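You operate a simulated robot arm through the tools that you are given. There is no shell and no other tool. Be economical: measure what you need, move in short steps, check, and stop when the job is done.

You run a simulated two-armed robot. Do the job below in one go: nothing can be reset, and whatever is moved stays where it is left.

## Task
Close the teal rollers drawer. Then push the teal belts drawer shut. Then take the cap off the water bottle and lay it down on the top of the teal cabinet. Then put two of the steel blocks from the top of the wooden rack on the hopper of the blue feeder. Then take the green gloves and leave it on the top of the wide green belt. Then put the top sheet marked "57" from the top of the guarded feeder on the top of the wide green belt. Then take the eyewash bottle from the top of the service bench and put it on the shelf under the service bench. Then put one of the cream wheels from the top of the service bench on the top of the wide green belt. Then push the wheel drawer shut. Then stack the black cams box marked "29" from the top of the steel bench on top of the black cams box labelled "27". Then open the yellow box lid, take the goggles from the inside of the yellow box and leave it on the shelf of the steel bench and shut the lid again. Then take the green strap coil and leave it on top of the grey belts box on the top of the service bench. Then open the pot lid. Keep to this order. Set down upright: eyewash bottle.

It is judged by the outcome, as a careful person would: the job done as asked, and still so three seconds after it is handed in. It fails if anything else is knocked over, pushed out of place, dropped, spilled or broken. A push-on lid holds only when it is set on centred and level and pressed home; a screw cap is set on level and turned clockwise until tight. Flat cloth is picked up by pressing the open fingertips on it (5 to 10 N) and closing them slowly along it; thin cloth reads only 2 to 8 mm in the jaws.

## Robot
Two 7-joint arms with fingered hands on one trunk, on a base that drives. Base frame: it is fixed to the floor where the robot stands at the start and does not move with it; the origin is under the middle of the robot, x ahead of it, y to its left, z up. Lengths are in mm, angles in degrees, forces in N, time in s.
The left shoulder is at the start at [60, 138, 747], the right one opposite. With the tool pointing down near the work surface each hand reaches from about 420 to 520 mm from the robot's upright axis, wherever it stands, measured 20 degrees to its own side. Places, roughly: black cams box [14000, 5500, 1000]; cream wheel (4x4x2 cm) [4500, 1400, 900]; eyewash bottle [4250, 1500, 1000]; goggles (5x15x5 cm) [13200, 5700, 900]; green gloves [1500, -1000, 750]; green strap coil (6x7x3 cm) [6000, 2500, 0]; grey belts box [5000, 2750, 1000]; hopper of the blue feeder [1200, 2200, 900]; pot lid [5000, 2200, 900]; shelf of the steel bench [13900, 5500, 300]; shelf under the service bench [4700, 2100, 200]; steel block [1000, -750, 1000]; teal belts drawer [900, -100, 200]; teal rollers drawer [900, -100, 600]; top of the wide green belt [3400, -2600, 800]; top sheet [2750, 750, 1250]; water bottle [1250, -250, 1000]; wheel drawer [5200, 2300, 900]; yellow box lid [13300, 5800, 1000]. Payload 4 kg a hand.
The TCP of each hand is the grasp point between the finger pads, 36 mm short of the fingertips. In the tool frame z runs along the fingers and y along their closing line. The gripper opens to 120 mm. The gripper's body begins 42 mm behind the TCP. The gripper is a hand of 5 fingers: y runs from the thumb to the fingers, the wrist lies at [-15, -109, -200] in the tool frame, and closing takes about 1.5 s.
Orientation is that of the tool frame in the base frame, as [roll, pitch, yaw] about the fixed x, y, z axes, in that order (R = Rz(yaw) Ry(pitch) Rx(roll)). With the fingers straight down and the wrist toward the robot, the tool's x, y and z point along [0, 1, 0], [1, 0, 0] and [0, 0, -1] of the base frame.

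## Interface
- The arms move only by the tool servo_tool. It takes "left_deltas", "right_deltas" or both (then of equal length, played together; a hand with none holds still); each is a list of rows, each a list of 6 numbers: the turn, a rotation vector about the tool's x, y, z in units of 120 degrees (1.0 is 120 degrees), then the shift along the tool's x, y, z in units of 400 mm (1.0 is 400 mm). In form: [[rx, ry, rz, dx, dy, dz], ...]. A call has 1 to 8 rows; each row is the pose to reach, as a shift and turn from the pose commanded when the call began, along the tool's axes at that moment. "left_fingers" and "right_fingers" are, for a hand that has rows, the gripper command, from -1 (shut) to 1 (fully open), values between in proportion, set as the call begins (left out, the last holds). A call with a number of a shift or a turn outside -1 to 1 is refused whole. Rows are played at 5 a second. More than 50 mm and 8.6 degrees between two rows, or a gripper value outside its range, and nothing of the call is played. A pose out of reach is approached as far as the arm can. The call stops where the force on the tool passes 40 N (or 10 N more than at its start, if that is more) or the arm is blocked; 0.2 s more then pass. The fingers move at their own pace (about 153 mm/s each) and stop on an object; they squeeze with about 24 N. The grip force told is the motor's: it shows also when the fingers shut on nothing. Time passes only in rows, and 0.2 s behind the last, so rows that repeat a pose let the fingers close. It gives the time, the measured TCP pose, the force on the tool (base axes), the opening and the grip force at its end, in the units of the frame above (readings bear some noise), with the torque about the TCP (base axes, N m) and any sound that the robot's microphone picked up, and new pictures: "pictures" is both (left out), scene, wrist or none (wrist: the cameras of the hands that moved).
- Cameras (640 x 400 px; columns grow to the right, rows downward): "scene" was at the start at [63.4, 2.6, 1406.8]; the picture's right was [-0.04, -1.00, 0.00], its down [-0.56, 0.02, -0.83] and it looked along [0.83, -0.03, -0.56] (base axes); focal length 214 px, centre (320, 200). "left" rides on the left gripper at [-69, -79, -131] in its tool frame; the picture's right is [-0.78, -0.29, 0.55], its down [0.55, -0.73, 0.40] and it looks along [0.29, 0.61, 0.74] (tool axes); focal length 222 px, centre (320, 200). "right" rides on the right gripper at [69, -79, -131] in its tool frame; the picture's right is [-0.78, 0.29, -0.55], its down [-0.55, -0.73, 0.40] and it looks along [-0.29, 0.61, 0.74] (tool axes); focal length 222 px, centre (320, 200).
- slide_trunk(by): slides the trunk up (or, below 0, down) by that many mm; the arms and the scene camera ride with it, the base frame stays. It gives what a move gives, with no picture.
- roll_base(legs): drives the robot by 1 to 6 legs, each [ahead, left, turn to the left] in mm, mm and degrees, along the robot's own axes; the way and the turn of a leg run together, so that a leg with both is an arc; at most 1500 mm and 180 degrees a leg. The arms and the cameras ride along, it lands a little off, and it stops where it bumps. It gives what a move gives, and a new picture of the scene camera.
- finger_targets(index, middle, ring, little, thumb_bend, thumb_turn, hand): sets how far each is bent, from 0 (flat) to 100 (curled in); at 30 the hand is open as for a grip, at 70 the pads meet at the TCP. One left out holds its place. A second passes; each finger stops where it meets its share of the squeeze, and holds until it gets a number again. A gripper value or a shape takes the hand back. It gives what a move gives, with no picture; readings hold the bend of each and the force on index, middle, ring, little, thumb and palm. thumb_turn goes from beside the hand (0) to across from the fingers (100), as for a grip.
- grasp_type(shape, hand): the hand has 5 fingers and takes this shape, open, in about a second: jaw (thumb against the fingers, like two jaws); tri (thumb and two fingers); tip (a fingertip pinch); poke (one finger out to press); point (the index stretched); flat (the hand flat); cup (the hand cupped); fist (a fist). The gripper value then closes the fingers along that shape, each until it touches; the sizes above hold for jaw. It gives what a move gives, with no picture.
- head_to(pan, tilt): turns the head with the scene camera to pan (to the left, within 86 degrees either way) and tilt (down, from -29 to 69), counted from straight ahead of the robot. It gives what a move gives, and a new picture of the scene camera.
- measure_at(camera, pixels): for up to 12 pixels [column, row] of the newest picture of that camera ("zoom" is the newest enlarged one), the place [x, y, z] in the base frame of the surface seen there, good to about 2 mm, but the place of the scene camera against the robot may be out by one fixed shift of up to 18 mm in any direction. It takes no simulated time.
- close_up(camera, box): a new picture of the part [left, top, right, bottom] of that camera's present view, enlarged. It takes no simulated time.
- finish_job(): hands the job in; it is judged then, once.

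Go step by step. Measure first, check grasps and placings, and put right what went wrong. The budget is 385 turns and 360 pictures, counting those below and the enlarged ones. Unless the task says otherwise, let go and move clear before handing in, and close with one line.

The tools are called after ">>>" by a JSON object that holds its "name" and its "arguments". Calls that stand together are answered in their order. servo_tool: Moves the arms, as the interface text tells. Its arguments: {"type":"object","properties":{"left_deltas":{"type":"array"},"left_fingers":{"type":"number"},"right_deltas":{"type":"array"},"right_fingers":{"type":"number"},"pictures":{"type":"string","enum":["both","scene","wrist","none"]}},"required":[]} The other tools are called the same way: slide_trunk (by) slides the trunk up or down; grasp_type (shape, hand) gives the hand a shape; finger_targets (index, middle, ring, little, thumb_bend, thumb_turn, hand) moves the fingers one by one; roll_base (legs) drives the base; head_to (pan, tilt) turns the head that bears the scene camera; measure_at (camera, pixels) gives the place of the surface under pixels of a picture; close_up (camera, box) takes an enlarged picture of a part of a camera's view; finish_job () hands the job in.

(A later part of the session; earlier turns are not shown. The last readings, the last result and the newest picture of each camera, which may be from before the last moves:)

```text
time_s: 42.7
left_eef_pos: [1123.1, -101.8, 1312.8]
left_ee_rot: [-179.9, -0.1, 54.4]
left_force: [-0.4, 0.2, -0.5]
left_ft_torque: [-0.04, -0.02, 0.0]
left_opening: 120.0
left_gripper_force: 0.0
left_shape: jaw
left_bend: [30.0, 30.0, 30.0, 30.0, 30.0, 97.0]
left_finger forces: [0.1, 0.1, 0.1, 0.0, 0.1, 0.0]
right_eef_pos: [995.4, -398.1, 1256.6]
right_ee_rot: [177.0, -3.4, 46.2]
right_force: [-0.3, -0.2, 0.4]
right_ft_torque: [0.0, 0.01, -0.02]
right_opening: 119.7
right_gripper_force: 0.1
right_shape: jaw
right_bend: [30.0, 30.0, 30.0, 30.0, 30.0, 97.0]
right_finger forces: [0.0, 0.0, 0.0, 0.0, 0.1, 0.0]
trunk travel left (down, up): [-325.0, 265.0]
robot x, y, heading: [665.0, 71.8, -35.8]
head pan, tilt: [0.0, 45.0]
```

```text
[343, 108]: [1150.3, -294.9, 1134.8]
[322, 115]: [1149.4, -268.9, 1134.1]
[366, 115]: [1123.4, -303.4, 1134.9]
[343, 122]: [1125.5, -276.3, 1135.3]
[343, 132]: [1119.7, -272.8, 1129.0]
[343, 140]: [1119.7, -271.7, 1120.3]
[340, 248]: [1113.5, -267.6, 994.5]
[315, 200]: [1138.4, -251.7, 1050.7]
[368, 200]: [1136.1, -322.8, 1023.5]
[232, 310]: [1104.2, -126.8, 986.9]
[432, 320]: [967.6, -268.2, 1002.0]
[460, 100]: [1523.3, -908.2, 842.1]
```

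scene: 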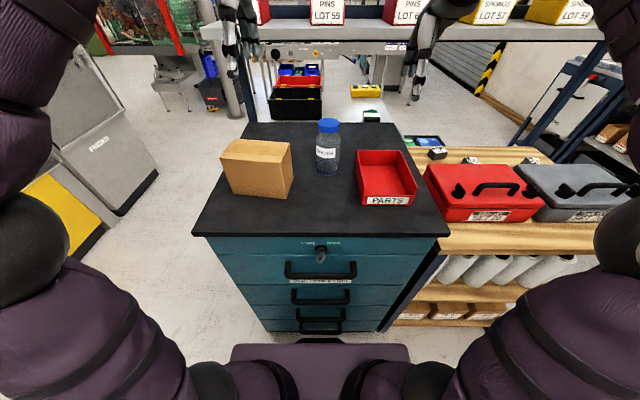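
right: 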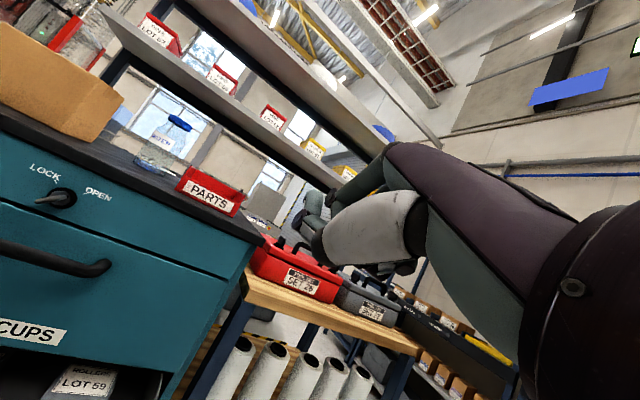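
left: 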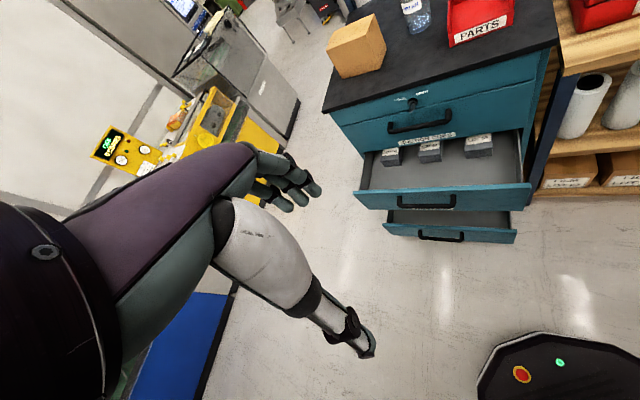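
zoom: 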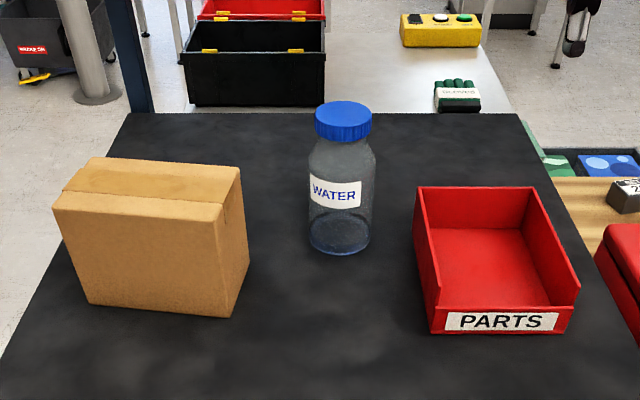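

Cap centre ≈[1137,-286], top z≈1135 by scene camera. Moving the right hand above it, levelled, and the left hand aside, then checking with the wrist camera.

>>> {"name": "servo_tool", "arguments": {"right_deltas": [[0.006, -0.007, -0.017, 0.11, 0.014, 0.0], [0.013, -0.014, -0.034, 0.22, 0.028, 0.03], [0.019, -0.021, -0.05, 0.33, 0.042, 0.06], [0.025, -0.028, -0.067, 0.441, 0.056, 0.095]], "left_deltas": [[0, 0, 0, 0.1, 0, 0], [0, 0, 0, 0.2, 0, 0], [0, 0, 0, 0.3, 0, 0], [0, 0, 0, 0.4, 0, 0]]}}

```text
time_s: 43.7
left_eef_pos: [1217.9, 29.9, 1311.1]
left_ee_rot: [-179.7, -0.1, 54.4]
left_force: [1.0, 0.1, 0.3]
left_ft_torque: [-0.01, 0.03, 0.05]
left_opening: 120.1
left_gripper_force: 0.0
left_shape: jaw
left_bend: [30.0, 30.0, 30.0, 30.0, 30.0, 97.0]
left_finger forces: [0.0, 0.0, 0.0, 0.1, 0.0, 0.0]
right_eef_pos: [1138.1, -284.4, 1229.4]
right_ee_rot: [-180.0, 0.2, 54.1]
right_force: [0.4, 0.5, 0.1]
right_ft_torque: [-0.03, -0.01, 0.03]
right_opening: 119.6
right_gripper_force: 0.1
right_shape: jaw
right_bend: [30.0, 30.0, 30.0, 30.0, 30.0, 97.0]
right_finger forces: [0.0, 0.1, 0.0, 0.0, 0.0, 0.1]
trunk travel left (down, up): [-325.0, 265.0]
robot x, y, heading: [668.0, 69.0, -35.3]
head pan, tilt: [0.0, 45.0]
```

scene: 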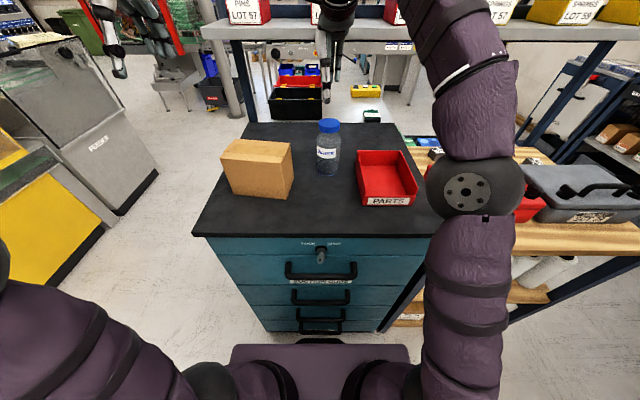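
right: 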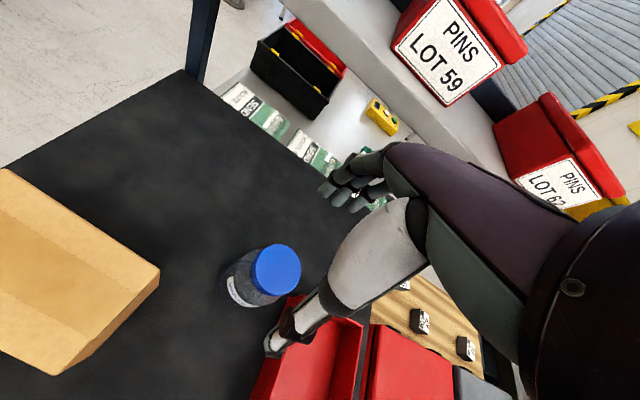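
left: 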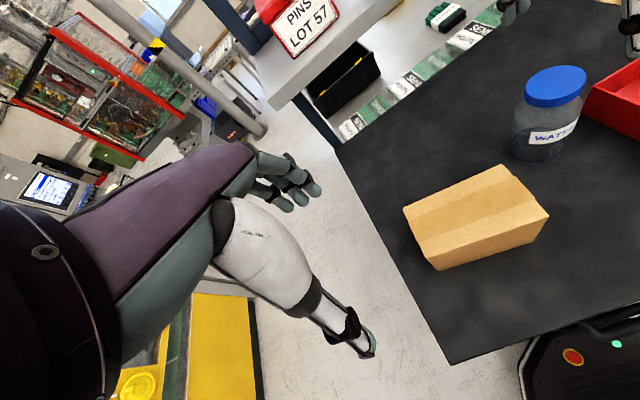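

The cap is at px (276,268) of the right wrist picture; measuring its rim there for the accurate centre.

>>> {"name": "measure_at", "arguments": {"camera": "right", "pixels": [[276, 268], [253, 268], [298, 268], [276, 248], [276, 290], [262, 252], [290, 284], [228, 340]]}}

>>> {"name": "measure_at", "arguments": {"camera": "left", "pixels": [[555, 85], [530, 92], [582, 80], [555, 72], [555, 98]]}}

```text
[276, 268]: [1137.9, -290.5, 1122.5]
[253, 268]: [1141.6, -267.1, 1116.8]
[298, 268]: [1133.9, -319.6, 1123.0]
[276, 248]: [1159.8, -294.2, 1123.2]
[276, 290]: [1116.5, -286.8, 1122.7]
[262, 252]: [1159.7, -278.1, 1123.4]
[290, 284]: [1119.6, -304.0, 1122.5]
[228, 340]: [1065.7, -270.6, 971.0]
```

```text
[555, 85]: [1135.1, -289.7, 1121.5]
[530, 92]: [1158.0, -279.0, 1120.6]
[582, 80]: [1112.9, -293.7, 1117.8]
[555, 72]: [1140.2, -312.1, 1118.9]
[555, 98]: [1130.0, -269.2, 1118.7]
```

The wrist cameras agree: cap centre [1138,-291], top z 1122.7 (the scene camera reads ~12 mm too high). Pre-rotating the right hand clockwise and centring before going down.

>>> {"name": "servo_tool", "arguments": {"right_deltas": [[0, 0, 0.07, -0.0135, 0.0095, 0.02], [0, 0, 0.14, -0.0135, 0.0095, 0.04], [0, 0, 0.21, -0.0135, 0.0095, 0.06], [0, 0, 0.28, -0.0135, 0.0095, 0.08], [0, 0, 0.35, -0.0135, 0.0095, 0.1], [0, 0, 0.42, -0.0135, 0.0095, 0.12]], "pictures": "wrist"}}

```text
time_s: 45.1
left_eef_pos: [1216.4, 28.2, 1312.6]
left_ee_rot: [-180.0, -0.1, 54.5]
left_force: [-0.6, -0.1, 0.1]
left_ft_torque: [0.0, 0.01, 0.0]
left_opening: 120.0
left_gripper_force: 0.0
left_shape: jaw
left_bend: [30.0, 30.0, 30.0, 30.0, 30.0, 97.0]
left_finger forces: [0.1, 0.0, 0.0, 0.0, 0.1, 0.0]
right_eef_pos: [1139.2, -291.7, 1184.7]
right_ee_rot: [179.8, 0.0, 3.6]
right_force: [-0.2, 0.1, -0.3]
right_ft_torque: [-0.02, -0.01, -0.01]
right_opening: 119.8
right_gripper_force: 0.0
right_shape: jaw
right_bend: [30.0, 30.0, 30.0, 30.0, 30.0, 97.0]
right_finger forces: [0.0, 0.0, 0.1, 0.0, 0.1, 0.0]
trunk travel left (down, up): [-325.0, 265.0]
robot x, y, heading: [662.9, 71.3, -35.5]
head pan, tilt: [0.0, 45.0]
```

right: 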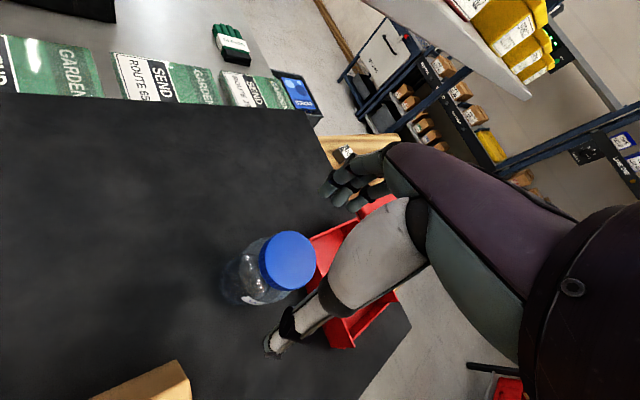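

Yaw 3.6° reached, centred. Lowering to z≈1112 and closing on the cap.

>>> {"name": "servo_tool", "arguments": {"right_deltas": [[0, 0, 0, 0, 0, 0.09], [0, 0, 0, 0, 0, 0.14], [0, 0, 0, 0, 0, 0.182]], "pictures": "none"}}

>>> {"name": "servo_tool", "arguments": {"right_deltas": [[0, 0, 0, 0, 0, 0], [0, 0, 0, 0, 0, 0], [0, 0, 0, 0, 0, 0], [0, 0, 0, 0, 0, 0], [0, 0, 0, 0, 0, 0], [0, 0, 0, 0, 0, 0], [0, 0, 0, 0, 0, 0], [0, 0, 0, 0, 0, 0]], "right_fingers": -0.4, "pictures": "wrist"}}

```text
time_s: 45.9
left_eef_pos: [1215.8, 27.3, 1311.9]
left_ee_rot: [-179.8, -0.2, 54.4]
left_force: [1.0, -0.5, 0.3]
left_ft_torque: [-0.01, 0.03, -0.01]
left_opening: 119.8
left_gripper_force: 0.0
left_shape: jaw
left_bend: [30.0, 30.0, 30.0, 30.0, 30.0, 97.0]
left_finger forces: [0.0, 0.0, 0.0, 0.0, 0.0, 0.0]
right_eef_pos: [1136.8, -292.2, 1109.1]
right_ee_rot: [179.8, 0.0, 3.7]
right_force: [0.2, 0.4, -1.0]
right_ft_torque: [0.01, -0.03, -0.03]
right_opening: 119.8
right_gripper_force: 0.1
right_shape: jaw
right_bend: [30.0, 30.0, 30.0, 30.0, 30.0, 97.0]
right_finger forces: [0.0, 0.1, 0.1, 0.0, 0.0, 0.1]
trunk travel left (down, up): [-325.0, 265.0]
robot x, y, heading: [665.9, 70.2, -35.9]
head pan, tilt: [0.0, 45.0]
```

```text
time_s: 47.7
left_eef_pos: [1216.0, 29.4, 1312.3]
left_ee_rot: [-179.9, -0.2, 54.4]
left_force: [-0.3, -0.2, -0.1]
left_ft_torque: [-0.02, 0.0, 0.01]
left_opening: 119.8
left_gripper_force: 0.1
left_shape: jaw
left_bend: [30.0, 30.0, 30.0, 30.0, 30.0, 97.0]
left_finger forces: [0.0, 0.0, 0.0, 0.0, 0.0, 0.0]
right_eef_pos: [1135.8, -291.8, 1110.5]
right_ee_rot: [179.7, -0.1, 3.8]
right_force: [1.1, 0.7, 6.1]
right_ft_torque: [-0.05, 0.0, 0.02]
right_opening: 53.6
right_gripper_force: 23.7
right_shape: jaw
right_bend: [44.0, 47.0, 51.0, 71.0, 63.0, 100.0]
right_finger forces: [11.3, 8.0, 0.0, 0.1, 18.9, 0.0]
trunk travel left (down, up): [-325.0, 265.0]
robot x, y, heading: [663.1, 73.1, -35.3]
head pan, tilt: [0.0, 45.0]
```

right: 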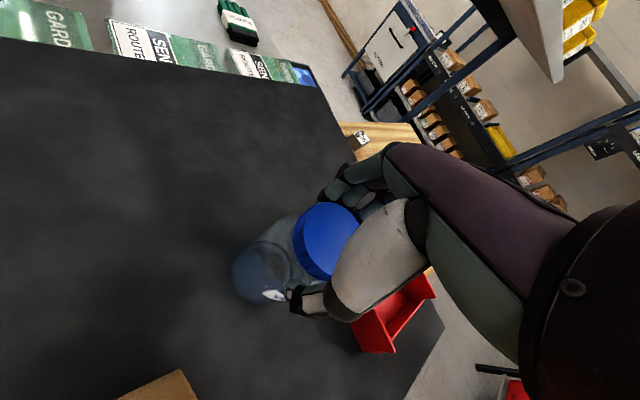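

Cap is gripped (53.6 mm, 24 N). Turning counter-clockwise 67° while watching torque and whether the WATER label turns too.

>>> {"name": "servo_tool", "arguments": {"right_deltas": [[0, 0, -0.07, 0, 0, 0], [0, 0, -0.14, 0, 0, 0], [0, 0, -0.21, 0, 0, 0], [0, 0, -0.28, 0, 0, 0], [0, 0, -0.35, 0, 0, 0], [0, 0, -0.42, 0, 0, 0], [0, 0, -0.49, 0, 0, 0], [0, 0, -0.56, 0, 0, 0]], "pictures": "both"}}

>>> {"name": "close_up", "arguments": {"camera": "scene", "box": [240, 90, 420, 220]}}

```text
time_s: 49.5
left_eef_pos: [1215.1, 26.9, 1313.5]
left_ee_rot: [-179.9, -0.2, 54.2]
left_force: [-0.5, 0.2, -0.9]
left_ft_torque: [0.0, -0.01, 0.02]
left_opening: 120.0
left_gripper_force: 0.1
left_shape: jaw
left_bend: [30.0, 30.0, 30.0, 30.0, 30.0, 97.0]
left_finger forces: [0.0, 0.0, 0.0, 0.1, 0.1, 0.1]
right_eef_pos: [1135.2, -292.3, 1110.4]
right_ee_rot: [179.8, 0.2, 71.0]
right_force: [-0.3, -1.9, 9.6]
right_ft_torque: [-0.1, -0.14, -0.13]
right_opening: 54.2
right_gripper_force: 23.5
right_shape: jaw
right_bend: [44.0, 47.0, 51.0, 71.0, 63.0, 100.0]
right_finger forces: [13.2, 8.5, 0.1, 0.0, 19.5, 0.0]
trunk travel left (down, up): [-325.0, 265.0]
robot x, y, heading: [664.7, 72.7, -35.6]
head pan, tilt: [0.0, 45.0]
```

scene: 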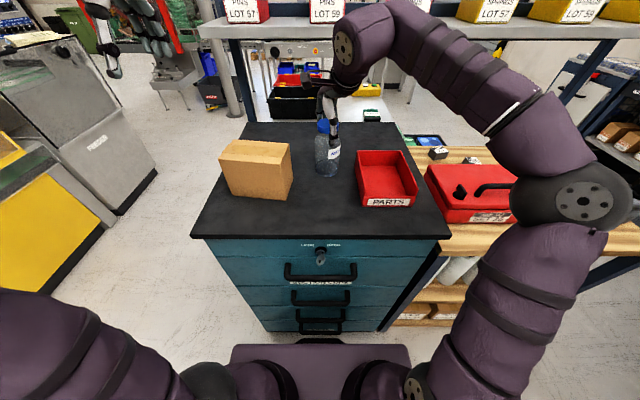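
right: 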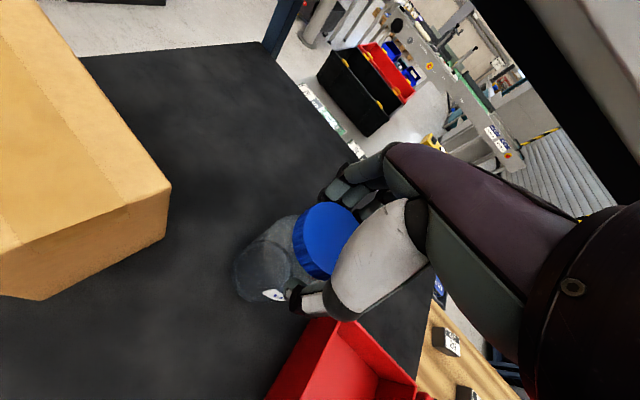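

```text
3.08 times, centred on (330, 155) of scene
```

zoom: 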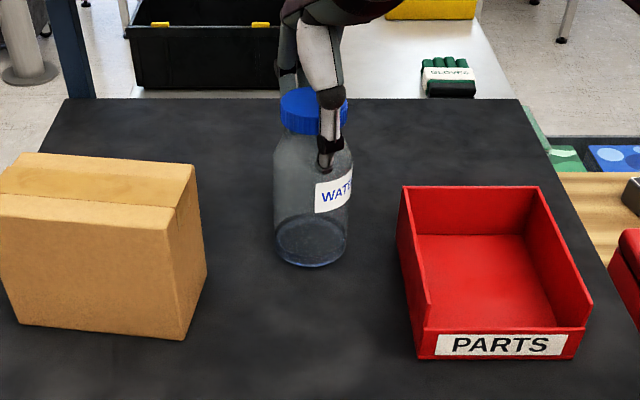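

The label turned with the cap, so the bottle slips on the top. I'll press down to add friction and see the force.

>>> {"name": "servo_tool", "arguments": {"right_deltas": [[0, 0, 0, 0, 0, 0.006], [0, 0, 0, 0, 0, 0.012]], "pictures": "none"}}

```text
time_s: 50.1
left_eef_pos: [1214.8, 29.4, 1314.0]
left_ee_rot: [-179.9, -0.1, 54.2]
left_force: [-0.5, -0.2, 0.2]
left_ft_torque: [-0.01, -0.01, -0.01]
left_opening: 119.9
left_gripper_force: 0.1
left_shape: jaw
left_bend: [30.0, 30.0, 30.0, 30.0, 30.0, 97.0]
left_finger forces: [0.1, 0.1, 0.0, 0.1, 0.0, 0.0]
right_eef_pos: [1135.8, -290.8, 1110.0]
right_ee_rot: [179.5, 0.2, 70.8]
right_force: [0.2, -4.3, 33.4]
right_ft_torque: [-0.31, -0.2, -0.15]
right_opening: 56.1
right_gripper_force: 23.7
right_shape: jaw
right_bend: [43.0, 45.0, 51.0, 71.0, 63.0, 100.0]
right_finger forces: [17.2, 12.9, 0.1, 0.0, 26.3, 0.0]
trunk travel left (down, up): [-325.0, 265.0]
robot x, y, heading: [663.2, 72.6, -35.7]
head pan, tilt: [0.0, 45.0]
```

Pressing at 33 N. Turning another 50° counter-clockwise.

>>> {"name": "servo_tool", "arguments": {"right_deltas": [[0, 0, -0.07, 0, 0, 0], [0, 0, -0.14, 0, 0, 0], [0, 0, -0.21, 0, 0, 0], [0, 0, -0.28, 0, 0, 0], [0, 0, -0.35, 0, 0, 0], [0, 0, -0.42, 0, 0, 0]], "pictures": "none"}}

>>> {"name": "close_up", "arguments": {"camera": "scene", "box": [240, 90, 420, 220]}}

```text
time_s: 50.7
left_eef_pos: [1198.4, 42.0, 1319.4]
left_ee_rot: [179.0, 0.0, 54.4]
left_force: [-1.5, 0.7, 0.5]
left_ft_torque: [-0.09, -0.08, 0.03]
left_opening: 119.9
left_gripper_force: 0.1
left_shape: jaw
left_bend: [30.0, 30.0, 30.0, 30.0, 30.0, 97.0]
left_finger forces: [0.1, 0.0, 0.0, 0.0, 0.1, 0.0]
right_eef_pos: [1122.1, -282.1, 1113.1]
right_ee_rot: [179.7, 2.2, 86.5]
right_force: [-0.8, 0.3, 0.4]
right_ft_torque: [-0.1, -0.05, -0.02]
right_opening: 55.3
right_gripper_force: 24.1
right_shape: jaw
right_bend: [43.0, 46.0, 50.0, 71.0, 65.0, 100.0]
right_finger forces: [10.8, 7.2, 0.0, 0.1, 17.6, 0.0]
right hand out of reach, approached as far as the arm can: row 3
trunk travel left (down, up): [-325.0, 265.0]
robot x, y, heading: [667.0, 70.3, -35.7]
head pan, tilt: [0.0, 45.0]
stopped in row 3 (right hand): the force on the tool passed its limit at 74 N (the readings are from after the stop); the commanded pose is now the measured one
```

```text
3.08 times, centred on (330, 155) of scene
```

zoom: 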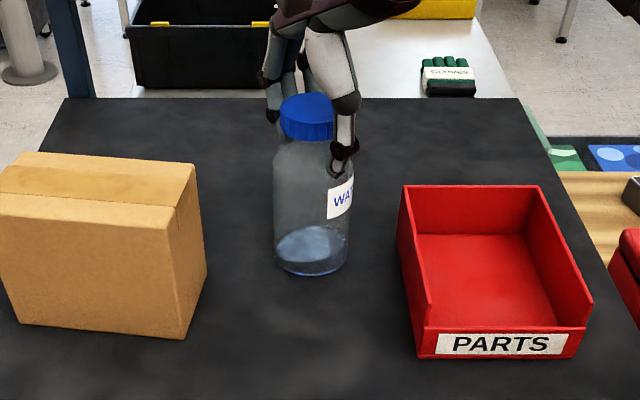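

The bottle still slips and the hand ran out of reach, shifting the bottle ~10 mm. I'll release, lift the right hand, and then hold the body with the left hand. Releasing now.

>>> {"name": "servo_tool", "arguments": {"right_deltas": [[0, 0, 0, 0, 0, 0], [0, 0, 0, 0, 0, 0], [0, 0, 0, 0, 0, 0], [0, 0, 0, 0, 0, 0]], "right_fingers": 1, "pictures": "none"}}

>>> {"name": "servo_tool", "arguments": {"right_deltas": [[0, 0, 0, 0, 0, -0.1], [0, 0, 0.07, 0, 0, -0.2], [0, 0, 0.14, 0, 0, -0.25], [0, 0, 0.21, 0, 0, -0.3], [0, 0, 0.28, 0, 0, -0.3], [0, 0, 0.35, 0, 0, -0.3], [0, 0, 0.42, 0, 0, -0.3], [0, 0, 0.49, 0, 0, -0.3]], "pictures": "scene"}}

>>> {"name": "close_up", "arguments": {"camera": "scene", "box": [200, 80, 440, 230]}}

>>> {"name": "measure_at", "arguments": {"camera": "zoom", "pixels": [[322, 115], [366, 115], [343, 110], [343, 122], [323, 262], [315, 200], [350, 200], [232, 310], [240, 190], [415, 200], [432, 320]]}}

```text
time_s: 51.7
left_eef_pos: [1200.9, 40.4, 1317.9]
left_ee_rot: [179.3, -0.2, 54.2]
left_force: [0.3, -0.1, -0.2]
left_ft_torque: [0.01, 0.0, -0.01]
left_opening: 119.8
left_gripper_force: 0.0
left_shape: jaw
left_bend: [30.0, 30.0, 30.0, 30.0, 30.0, 97.0]
left_finger forces: [0.0, 0.1, 0.1, 0.0, 0.1, 0.0]
right_eef_pos: [1124.5, -284.5, 1110.5]
right_ee_rot: [179.7, 1.9, 86.6]
right_force: [0.0, -0.2, 0.3]
right_ft_torque: [0.01, -0.02, -0.01]
right_opening: 119.7
right_gripper_force: 0.2
right_shape: jaw
right_bend: [30.0, 30.0, 30.0, 30.0, 30.0, 97.0]
right_finger forces: [0.0, 0.1, 0.0, 0.0, 0.0, 0.1]
trunk travel left (down, up): [-325.0, 265.0]
robot x, y, heading: [665.5, 76.1, -35.8]
head pan, tilt: [0.0, 45.0]
```

```text
time_s: 53.5
left_eef_pos: [1201.8, 39.0, 1319.6]
left_ee_rot: [179.3, -0.1, 54.2]
left_force: [-0.7, 0.2, 1.3]
left_ft_torque: [-0.02, 0.02, -0.03]
left_opening: 119.6
left_gripper_force: 0.0
left_shape: jaw
left_bend: [30.0, 30.0, 30.0, 30.0, 30.0, 97.0]
left_finger forces: [0.0, 0.0, 0.0, 0.0, 0.1, 0.0]
right_eef_pos: [1123.9, -279.4, 1235.1]
right_ee_rot: [178.1, 0.8, 27.6]
right_force: [-0.2, -1.0, -0.3]
right_ft_torque: [0.01, 0.01, -0.01]
right_opening: 119.9
right_gripper_force: 0.2
right_shape: jaw
right_bend: [30.0, 30.0, 30.0, 30.0, 30.0, 97.0]
right_finger forces: [0.0, 0.0, 0.1, 0.0, 0.0, 0.0]
trunk travel left (down, up): [-325.0, 265.0]
robot x, y, heading: [662.2, 73.8, -35.7]
head pan, tilt: [0.0, 45.0]
```

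scene: 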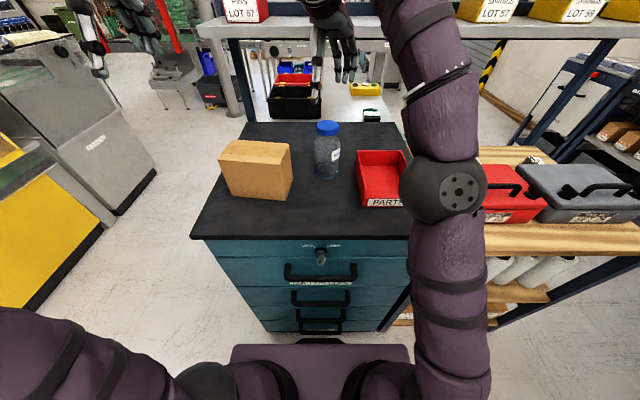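

```text
2.67 times, centred on (320, 155) of scene
```

zoom: 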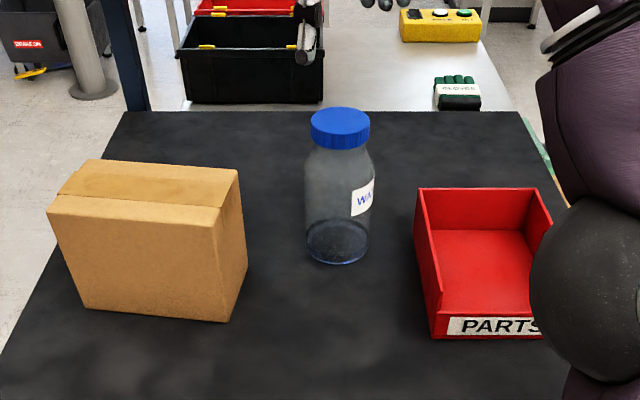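

```text
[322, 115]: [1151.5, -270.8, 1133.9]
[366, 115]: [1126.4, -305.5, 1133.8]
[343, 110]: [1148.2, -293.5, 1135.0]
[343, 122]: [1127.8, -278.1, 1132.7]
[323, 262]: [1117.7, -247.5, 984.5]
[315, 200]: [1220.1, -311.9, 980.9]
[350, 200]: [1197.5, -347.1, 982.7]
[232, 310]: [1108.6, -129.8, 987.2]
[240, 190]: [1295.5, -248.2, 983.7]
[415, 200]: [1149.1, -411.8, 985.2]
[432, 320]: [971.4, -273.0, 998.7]
```

Bottle is standing, ~6 mm nearer to me. Turning the left hand to a forward-pointing grip (thumb left, fingers right, 20° down) in free air first.

>>> {"name": "servo_tool", "arguments": {"left_deltas": [[-0.035, 0.035, 0.0497, 0, 0, 0], [-0.07, 0.07, 0.0994, 0, 0, 0], [-0.105, 0.105, 0.149, 0, 0, 0], [-0.139, 0.139, 0.199, 0, 0, 0], [-0.174, 0.174, 0.248, 0, 0, 0], [-0.209, 0.209, 0.298, 0, 0, 0], [-0.244, 0.244, 0.348, 0, 0, 0], [-0.279, 0.279, 0.398, 0, 0, 0]], "pictures": "none"}}

>>> {"name": "servo_tool", "arguments": {"left_deltas": [[-0.035, 0.035, 0.0497, 0, 0, 0], [-0.07, 0.07, 0.0994, 0, 0, 0], [-0.105, 0.105, 0.149, 0, 0, 0], [-0.139, 0.139, 0.199, 0, 0, 0], [-0.174, 0.174, 0.248, 0, 0, 0]], "pictures": "both"}}

```text
time_s: 55.3
left_eef_pos: [1203.1, 39.1, 1317.8]
left_ee_rot: [160.3, -43.1, 11.4]
left_force: [0.4, -0.4, -0.2]
left_ft_torque: [-0.01, 0.01, -0.03]
left_opening: 119.8
left_gripper_force: 0.1
left_shape: jaw
left_bend: [30.0, 30.0, 30.0, 30.0, 30.0, 97.0]
left_finger forces: [0.0, 0.0, 0.0, 0.0, 0.0, 0.0]
right_eef_pos: [1125.5, -280.1, 1234.2]
right_ee_rot: [178.2, 0.9, 27.6]
right_force: [0.8, 0.8, 1.0]
right_ft_torque: [-0.01, 0.04, 0.0]
right_opening: 119.8
right_gripper_force: 0.0
right_shape: jaw
right_bend: [30.0, 30.0, 30.0, 30.0, 30.0, 97.0]
right_finger forces: [0.0, 0.0, 0.0, 0.0, 0.1, 0.0]
trunk travel left (down, up): [-325.0, 265.0]
robot x, y, heading: [668.2, 71.6, -35.6]
head pan, tilt: [0.0, 45.0]
```

```text
time_s: 56.5
left_eef_pos: [1201.1, 37.5, 1319.4]
left_ee_rot: [-179.3, -70.8, -36.3]
left_force: [-0.8, 0.7, 0.3]
left_ft_torque: [0.0, -0.04, -0.01]
left_opening: 119.8
left_gripper_force: 0.1
left_shape: jaw
left_bend: [30.0, 30.0, 30.0, 30.0, 30.0, 97.0]
left_finger forces: [0.0, 0.1, 0.1, 0.1, 0.0, 0.0]
right_eef_pos: [1125.1, -281.4, 1234.0]
right_ee_rot: [178.2, 0.7, 27.7]
right_force: [0.3, -0.7, -0.8]
right_ft_torque: [0.02, 0.0, 0.06]
right_opening: 119.7
right_gripper_force: 0.0
right_shape: jaw
right_bend: [30.0, 30.0, 30.0, 30.0, 30.0, 97.0]
right_finger forces: [0.1, 0.0, 0.0, 0.0, 0.0, 0.0]
trunk travel left (down, up): [-325.0, 265.0]
robot x, y, heading: [667.8, 73.9, -35.7]
head pan, tilt: [0.0, 45.0]
```

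scene: 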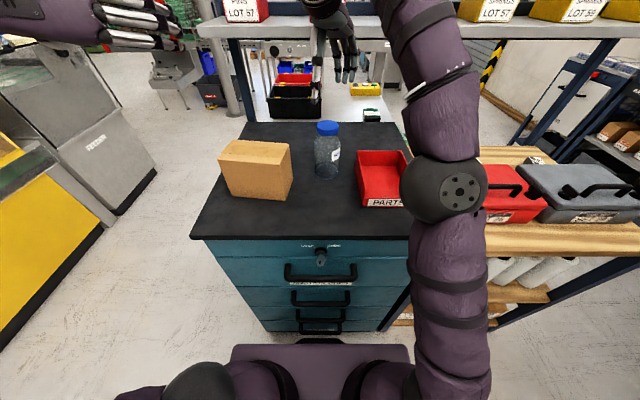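
left: 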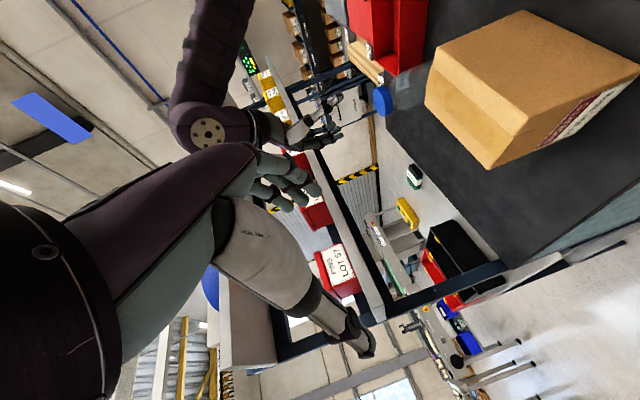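

The left hand reached the wanted orientation. I'll move the right hand aside to the right and bring the left hand to the front of the bottle at height.

>>> {"name": "servo_tool", "arguments": {"right_deltas": [[0, 0, 0, -0.09, 0.045, -0.05], [0, 0, 0, -0.18, 0.09, -0.1], [0, 0, 0, -0.27, 0.135, -0.15], [0, 0, 0, -0.358, 0.178, -0.2], [0, 0, 0, -0.358, 0.178, -0.2], [0, 0, 0, -0.358, 0.178, -0.2], [0, 0, 0, -0.358, 0.178, -0.2]], "left_deltas": [[0, 0, 0, -0.02, 0.1, 0.0], [0, 0, 0, -0.045, 0.21, 0.01], [0, 0, 0, -0.07, 0.32, 0.02], [0, 0, 0, -0.095, 0.43, 0.03], [0, 0, 0, -0.12, 0.54, 0.035], [0, 0, 0, -0.145, 0.65, 0.04], [0, 0, 0, -0.165, 0.753, 0.045]], "left_fingers": 0.6, "pictures": "both"}}

```text
time_s: 58.1
left_eef_pos: [1020.7, -202.0, 1247.8]
left_ee_rot: [-179.6, -70.7, -36.1]
left_force: [-0.4, 1.4, 0.9]
left_ft_torque: [0.0, -0.04, 0.0]
left_opening: 96.2
left_gripper_force: 0.1
left_shape: jaw
left_bend: [32.0, 35.0, 34.0, 51.0, 39.0, 99.0]
left_finger forces: [0.2, 0.0, 0.0, 0.0, 0.0, 0.0]
right_eef_pos: [1078.7, -345.6, 1280.1]
right_ee_rot: [178.2, 0.7, 27.8]
right_force: [0.8, 0.2, -1.0]
right_ft_torque: [0.03, 0.01, 0.02]
right_opening: 119.9
right_gripper_force: 0.1
right_shape: jaw
right_bend: [30.0, 30.0, 30.0, 30.0, 30.0, 97.0]
right_finger forces: [0.0, 0.0, 0.0, 0.1, 0.0, 0.1]
right hand out of reach, approached as far as the arm can: row 3, 4, 5, 6, 7
trunk travel left (down, up): [-325.0, 265.0]
robot x, y, heading: [662.2, 70.2, -35.9]
head pan, tilt: [0.0, 45.0]
```

scene: 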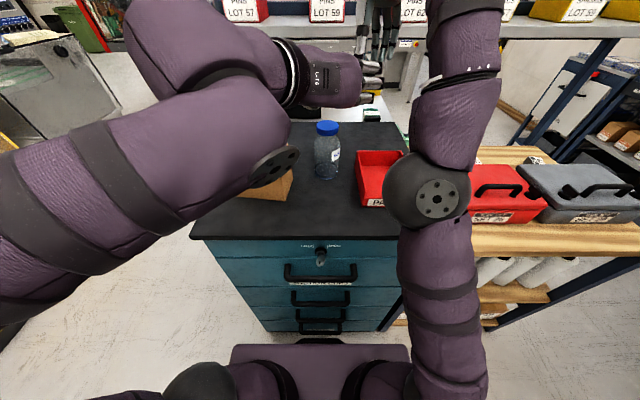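
right: 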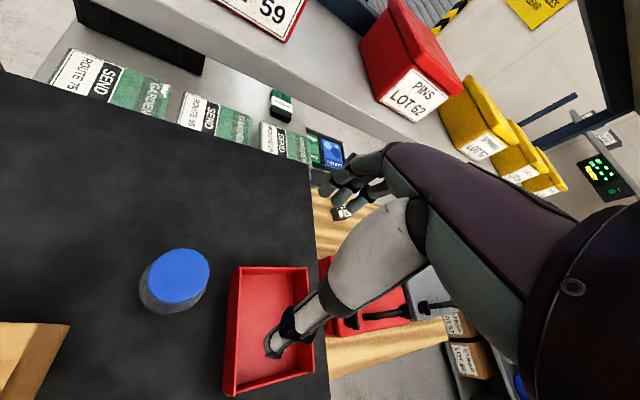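
left: 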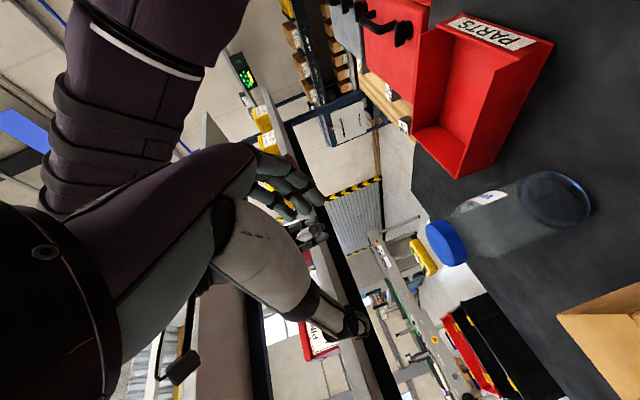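

The left hand hovers above and in front of the bottle. Measuring the cap in the right wrist view (px 178,276) and neighbours in the left view.

>>> {"name": "measure_at", "arguments": {"camera": "right", "pixels": [[178, 276], [152, 276], [206, 276], [178, 252], [178, 300], [235, 300], [60, 325]]}}

>>> {"name": "measure_at", "arguments": {"camera": "left", "pixels": [[446, 242], [556, 200], [500, 260], [560, 316], [462, 176], [540, 50], [520, 240]]}}

```text
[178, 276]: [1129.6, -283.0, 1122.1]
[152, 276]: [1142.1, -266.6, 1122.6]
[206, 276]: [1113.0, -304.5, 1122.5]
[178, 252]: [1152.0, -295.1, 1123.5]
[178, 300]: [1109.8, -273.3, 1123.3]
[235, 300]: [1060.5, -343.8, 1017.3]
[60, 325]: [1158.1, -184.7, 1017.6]
```

```text
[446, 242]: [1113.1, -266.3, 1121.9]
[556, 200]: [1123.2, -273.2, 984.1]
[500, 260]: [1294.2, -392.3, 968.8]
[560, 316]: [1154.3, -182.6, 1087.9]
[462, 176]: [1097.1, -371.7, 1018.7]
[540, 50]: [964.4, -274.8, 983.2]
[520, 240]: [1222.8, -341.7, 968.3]
```

Bottle axis is at [1130,-284.5]; box and bin edges are ~97 and ~89 mm to either side, so the left hand fits. Lowering it to pre-grasp height 150 mm in front.

>>> {"name": "servo_tool", "arguments": {"left_deltas": [[0, 0, 0, -0.1, 0.002, 0.032], [0, 0, 0, -0.2, 0.004, 0.065], [0, 0, 0, -0.3, 0.005, 0.097], [0, 0, 0, -0.4, 0.007, 0.129]], "pictures": "both"}}

```text
time_s: 59.1
left_eef_pos: [1015.6, -203.2, 1080.2]
left_ee_rot: [179.5, -70.8, -35.2]
left_force: [0.3, 0.5, -0.1]
left_ft_torque: [0.03, 0.02, -0.02]
left_opening: 96.0
left_gripper_force: 0.0
left_shape: jaw
left_bend: [32.0, 35.0, 34.0, 51.0, 39.0, 99.0]
left_finger forces: [0.0, 0.1, 0.0, 0.0, 0.0, 0.0]
right_eef_pos: [1079.7, -346.0, 1279.1]
right_ee_rot: [178.2, 0.7, 27.7]
right_force: [-0.6, 0.6, -0.9]
right_ft_torque: [-0.01, 0.04, 0.0]
right_opening: 119.9
right_gripper_force: 0.1
right_shape: jaw
right_bend: [30.0, 30.0, 30.0, 30.0, 30.0, 97.0]
right_finger forces: [0.1, 0.0, 0.0, 0.0, 0.0, 0.1]
trunk travel left (down, up): [-325.0, 265.0]
robot x, y, heading: [664.1, 75.5, -35.6]
head pan, tilt: [0.0, 45.0]
```

scene: 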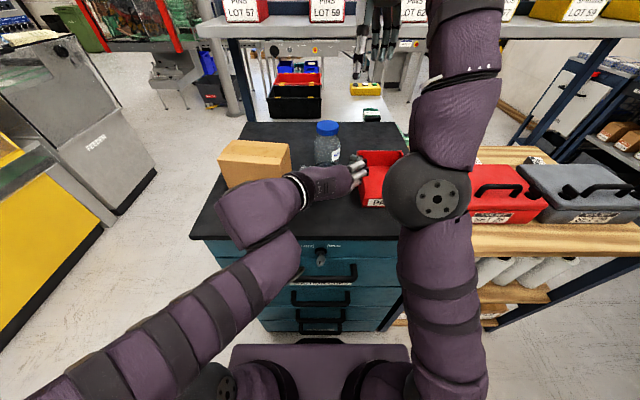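
left: 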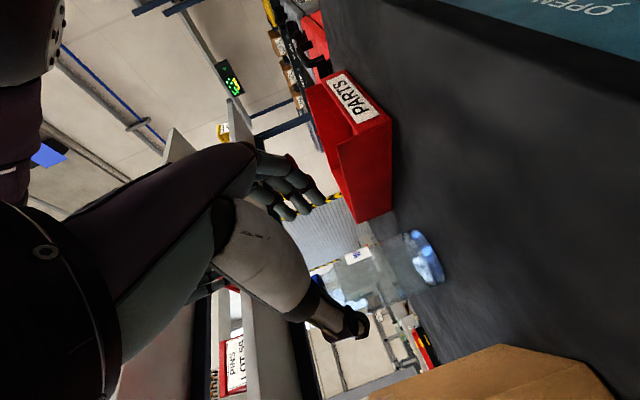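

The bottle (px 425,258 in left view) lies between thumb and fingers. Advancing 149 mm along the tool axis.

>>> {"name": "servo_tool", "arguments": {"left_deltas": [[0, 0, 0, 0, 0, 0.075], [0, 0, 0, 0, 0, 0.15], [0, 0, 0, 0, 0, 0.225], [0, 0, 0, 0, 0, 0.3], [0, 0, 0, 0, 0, 0.368]], "pictures": "both"}}

```text
time_s: 60.2
left_eef_pos: [1102.9, -268.9, 1047.9]
left_ee_rot: [179.4, -72.3, -35.1]
left_force: [-0.8, 0.3, 0.0]
left_ft_torque: [0.01, 0.02, -0.01]
left_opening: 95.8
left_gripper_force: 0.0
left_shape: jaw
left_bend: [32.0, 35.0, 34.0, 51.0, 39.0, 99.0]
left_finger forces: [0.1, 0.1, 0.0, 0.0, 0.1, 0.0]
right_eef_pos: [1059.1, -329.4, 1299.7]
right_ee_rot: [177.1, 0.0, 27.7]
right_force: [-1.9, 0.6, 0.7]
right_ft_torque: [-0.07, -0.11, 0.02]
right_opening: 119.9
right_gripper_force: 0.0
right_shape: jaw
right_bend: [30.0, 30.0, 30.0, 30.0, 30.0, 97.0]
right_finger forces: [0.1, 0.0, 0.0, 0.0, 0.0, 0.0]
trunk travel left (down, up): [-325.0, 265.0]
robot x, y, heading: [666.2, 72.3, -35.9]
head pan, tilt: [0.0, 45.0]
stopped in row 5 (left hand): the arm was blocked; the commanded pose is now the measured one
```

scene: 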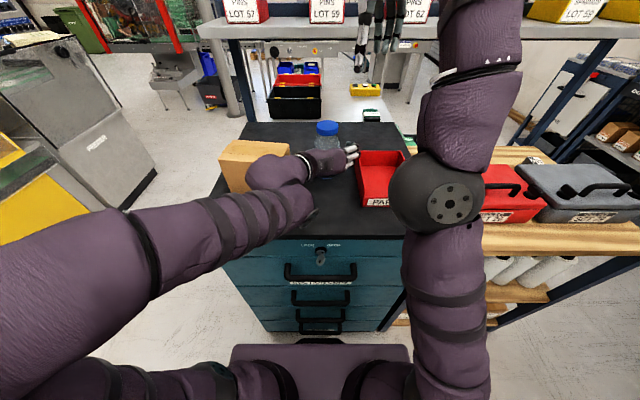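
left: 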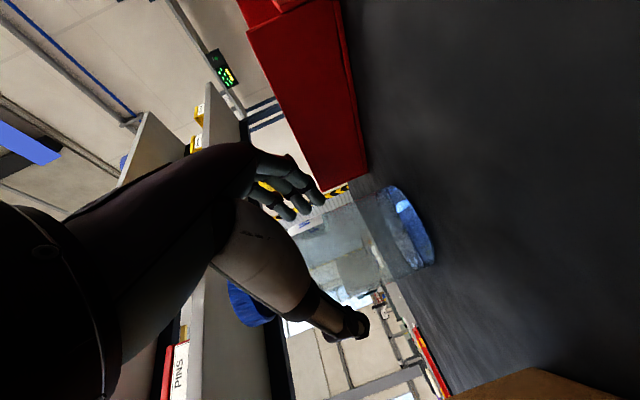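

The left arm was blocked 33 mm short (forearm seems to meet the cabinet front edge: both hands shifted together). I'll back off along the tool axis, then raise the trunk so the forearm comes from above.

>>> {"name": "servo_tool", "arguments": {"left_deltas": [[0, 0, 0, 0, 0, -0.09], [0, 0, 0, 0, 0, -0.18], [0, 0, 0, 0, 0, -0.28]], "pictures": "none"}}

>>> {"name": "slide_trunk", "arguments": {"by": 200}}

>>> {"name": "head_to", "arguments": {"pan": 0, "tilt": 50}}

```text
time_s: 60.6
left_eef_pos: [1075.7, -252.7, 1063.1]
left_ee_rot: [177.9, -73.5, -33.7]
left_force: [-0.9, 0.0, 0.6]
left_ft_torque: [0.01, -0.03, 0.06]
left_opening: 96.0
left_gripper_force: 0.1
left_shape: jaw
left_bend: [32.0, 35.0, 34.0, 51.0, 39.0, 99.0]
left_finger forces: [0.1, 0.0, 0.0, 0.1, 0.0, 0.1]
right_eef_pos: [1041.7, -317.1, 1315.6]
right_ee_rot: [176.1, -0.6, 27.6]
right_force: [-1.4, -0.3, 0.3]
right_ft_torque: [-0.05, -0.12, -0.03]
right_opening: 119.9
right_gripper_force: 0.0
right_shape: jaw
right_bend: [30.0, 30.0, 30.0, 30.0, 30.0, 97.0]
right_finger forces: [0.0, 0.0, 0.0, 0.1, 0.1, 0.0]
trunk travel left (down, up): [-325.0, 265.0]
robot x, y, heading: [662.0, 70.3, -35.8]
head pan, tilt: [0.0, 45.0]
stopped in row 1 (left hand): the arm was blocked; the commanded pose is now the measured one
```

```text
time_s: 62.1
left_eef_pos: [1060.4, -241.5, 1225.7]
left_ee_rot: [176.3, -74.8, -32.0]
left_force: [-0.8, 1.3, 0.2]
left_ft_torque: [-0.01, -0.06, 0.03]
left_opening: 95.8
left_gripper_force: 0.1
left_shape: jaw
left_bend: [32.0, 35.0, 34.0, 51.0, 39.0, 99.0]
left_finger forces: [0.0, 0.1, 0.0, 0.0, 0.0, 0.1]
right_eef_pos: [1025.3, -303.8, 1486.2]
right_ee_rot: [175.3, -0.9, 27.6]
right_force: [-1.5, 0.3, 0.8]
right_ft_torque: [-0.07, -0.11, -0.01]
right_opening: 119.8
right_gripper_force: 0.1
right_shape: jaw
right_bend: [30.0, 30.0, 30.0, 30.0, 30.0, 97.0]
right_finger forces: [0.0, 0.1, 0.1, 0.0, 0.1, 0.0]
trunk travel left (down, up): [-480.0, 110.0]
robot x, y, heading: [661.4, 71.9, -36.0]
head pan, tilt: [0.0, 45.0]
stopped: the arm was blocked; the commanded pose is now the measured one
```

```text
time_s: 62.8
left_eef_pos: [1065.9, -243.3, 1222.2]
left_ee_rot: [176.0, -74.3, -31.7]
left_force: [-0.1, 0.9, -0.6]
left_ft_torque: [0.0, 0.0, -0.01]
left_opening: 96.1
left_gripper_force: 0.0
left_shape: jaw
left_bend: [32.0, 35.0, 34.0, 51.0, 39.0, 99.0]
left_finger forces: [0.0, 0.0, 0.1, 0.0, 0.1, 0.0]
right_eef_pos: [1032.7, -309.1, 1481.3]
right_ee_rot: [175.7, -0.6, 27.6]
right_force: [-0.2, -0.6, -0.5]
right_ft_torque: [-0.02, 0.0, 0.0]
right_opening: 120.2
right_gripper_force: 0.0
right_shape: jaw
right_bend: [30.0, 30.0, 30.0, 30.0, 30.0, 97.0]
right_finger forces: [0.1, 0.0, 0.1, 0.0, 0.1, 0.0]
trunk travel left (down, up): [-480.0, 110.0]
robot x, y, heading: [663.1, 74.7, -35.5]
head pan, tilt: [0.0, 50.0]
```

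scene: 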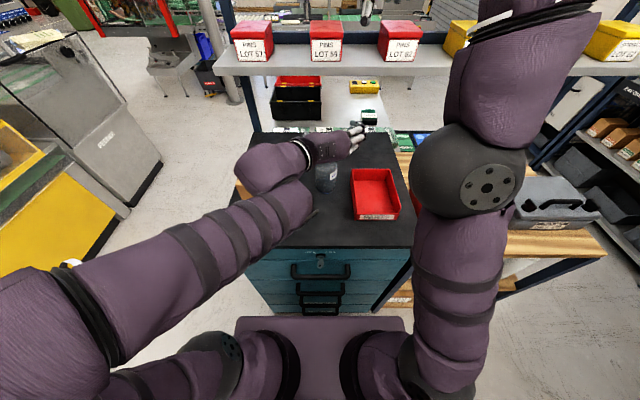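

Arm was likely pressing on the cardboard box with its wrist. I'll lift the left hand clear and inspect the box.

>>> {"name": "servo_tool", "arguments": {"left_deltas": [[0, 0, 0, 0.1, 0, -0.05], [0, 0, 0, 0.2, -0.05, -0.1], [0, 0, 0, 0.3, -0.1, -0.15], [0, 0, 0, 0.38, -0.2, -0.15], [0, 0, 0, 0.38, -0.3, -0.15]], "pictures": "both"}}

```text
refused: row 4 steps farther than a row can; nothing moved
```

>>> {"name": "servo_tool", "arguments": {"left_deltas": [[0, 0, 0, 0.1, 0, -0.05], [0, 0, 0, 0.18, -0.04, -0.1], [0, 0, 0, 0.26, -0.08, -0.15], [0, 0, 0, 0.3, -0.17, -0.15], [0, 0, 0, 0.3, -0.28, -0.15]], "pictures": "both"}}

```text
time_s: 64.0
left_eef_pos: [1114.3, -133.7, 1352.9]
left_ee_rot: [177.7, -74.2, -33.2]
left_force: [0.4, -0.1, -0.7]
left_ft_torque: [-0.03, 0.02, -0.02]
left_opening: 96.0
left_gripper_force: 0.1
left_shape: jaw
left_bend: [32.0, 35.0, 34.0, 51.0, 39.0, 99.0]
left_finger forces: [0.1, 0.0, 0.0, 0.0, 0.1, 0.1]
right_eef_pos: [1033.7, -307.1, 1481.6]
right_ee_rot: [175.7, -0.6, 27.5]
right_force: [-0.4, -0.3, 0.1]
right_ft_torque: [-0.03, 0.02, -0.03]
right_opening: 119.9
right_gripper_force: 0.0
right_shape: jaw
right_bend: [30.0, 30.0, 30.0, 30.0, 30.0, 97.0]
right_finger forces: [0.0, 0.0, 0.1, 0.0, 0.1, 0.0]
trunk travel left (down, up): [-480.0, 110.0]
robot x, y, heading: [665.4, 72.4, -35.9]
head pan, tilt: [0.0, 50.0]
```

scene: 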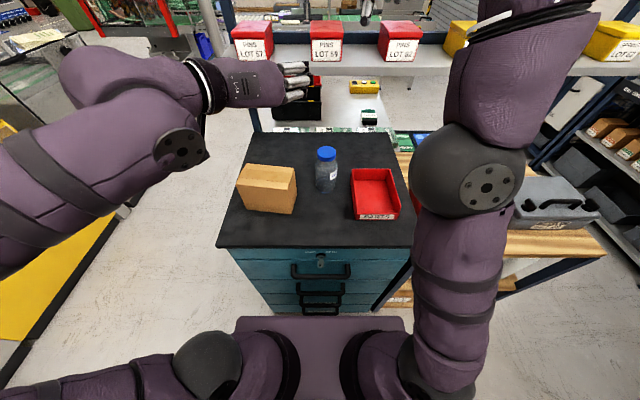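
left: 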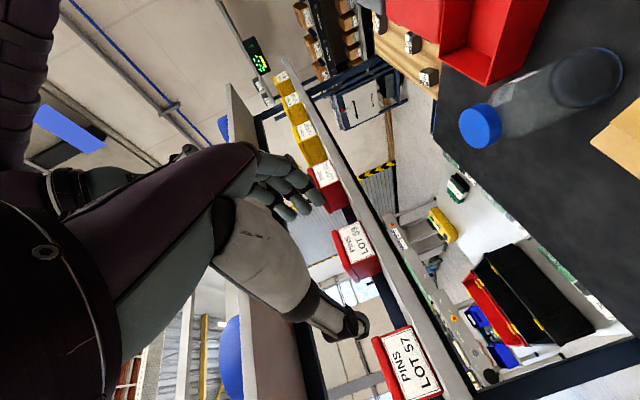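

The box is standing. Checking whether it moved: measuring its bottom corner (px 293,212) and others.

>>> {"name": "close_up", "arguments": {"camera": "scene", "box": [210, 130, 430, 260]}}

>>> {"name": "measure_at", "arguments": {"camera": "scene", "pixels": [[293, 211], [238, 205], [296, 172], [244, 168], [262, 178], [326, 155], [320, 150], [333, 150], [326, 192], [220, 245]]}}

```text
2.91 times, centred on (320, 195) of scene
```

zoom: 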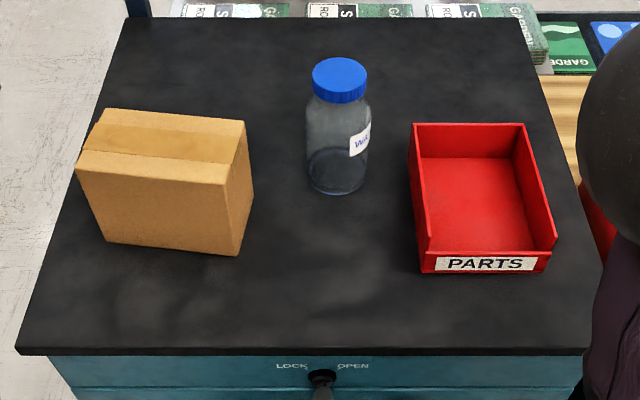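

```text
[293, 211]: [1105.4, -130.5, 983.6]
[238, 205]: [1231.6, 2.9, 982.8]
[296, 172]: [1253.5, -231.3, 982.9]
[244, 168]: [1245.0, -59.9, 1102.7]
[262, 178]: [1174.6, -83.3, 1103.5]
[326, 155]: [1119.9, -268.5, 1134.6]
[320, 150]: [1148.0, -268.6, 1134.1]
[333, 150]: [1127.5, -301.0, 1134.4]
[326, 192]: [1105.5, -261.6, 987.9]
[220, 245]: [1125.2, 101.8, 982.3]
```

The box is unmoved ([1105,-130] as before). New plan: hold the bottle with the left hand pitched 45° down so the wrist passes well above the box. Re-orienting and moving in front of the bottle.

>>> {"name": "servo_tool", "arguments": {"left_deltas": [[0, -0.04, 0, 0, 0.1, 0], [0, -0.08, 0, 0, 0.2, 0], [0, -0.12, 0, -0.1, 0.25, 0.01], [0, -0.16, 0, -0.2, 0.278, 0.03], [0, -0.2, 0, -0.3, 0.278, 0.04], [0, -0.243, 0, -0.42, 0.278, 0.06], [0, -0.243, 0, -0.535, 0.278, 0.07]], "pictures": "both"}}

```text
time_s: 65.6
left_eef_pos: [1018.5, -208.8, 1140.7]
left_ee_rot: [179.0, -45.1, -35.0]
left_force: [0.3, 0.5, 0.1]
left_ft_torque: [0.0, 0.0, -0.01]
left_opening: 95.8
left_gripper_force: 0.1
left_shape: jaw
left_bend: [32.0, 35.0, 34.0, 51.0, 39.0, 99.0]
left_finger forces: [0.1, 0.0, 0.0, 0.0, 0.1, 0.0]
right_eef_pos: [1031.7, -308.6, 1481.4]
right_ee_rot: [175.6, -0.6, 27.5]
right_force: [-0.6, -0.6, 0.8]
right_ft_torque: [-0.02, 0.02, 0.02]
right_opening: 120.0
right_gripper_force: 0.0
right_shape: jaw
right_bend: [30.0, 30.0, 30.0, 30.0, 30.0, 97.0]
right_finger forces: [0.1, 0.1, 0.0, 0.0, 0.0, 0.1]
trunk travel left (down, up): [-480.0, 110.0]
robot x, y, heading: [667.4, 73.9, -35.9]
head pan, tilt: [0.0, 50.0]
```

scene: 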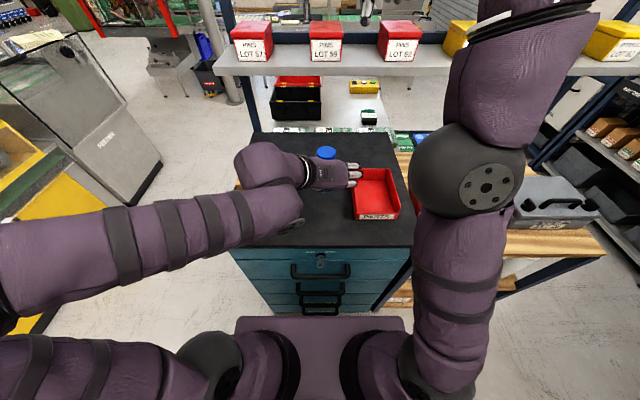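
left: 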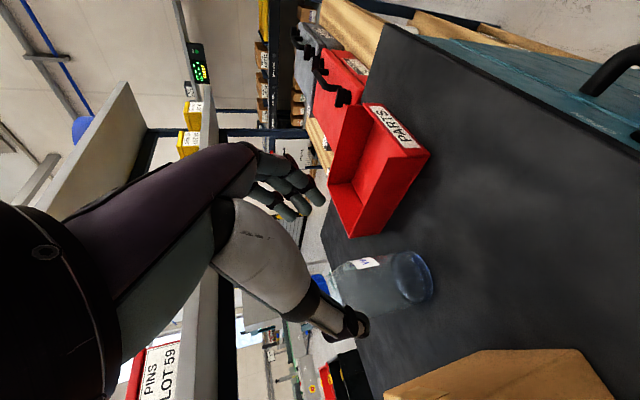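

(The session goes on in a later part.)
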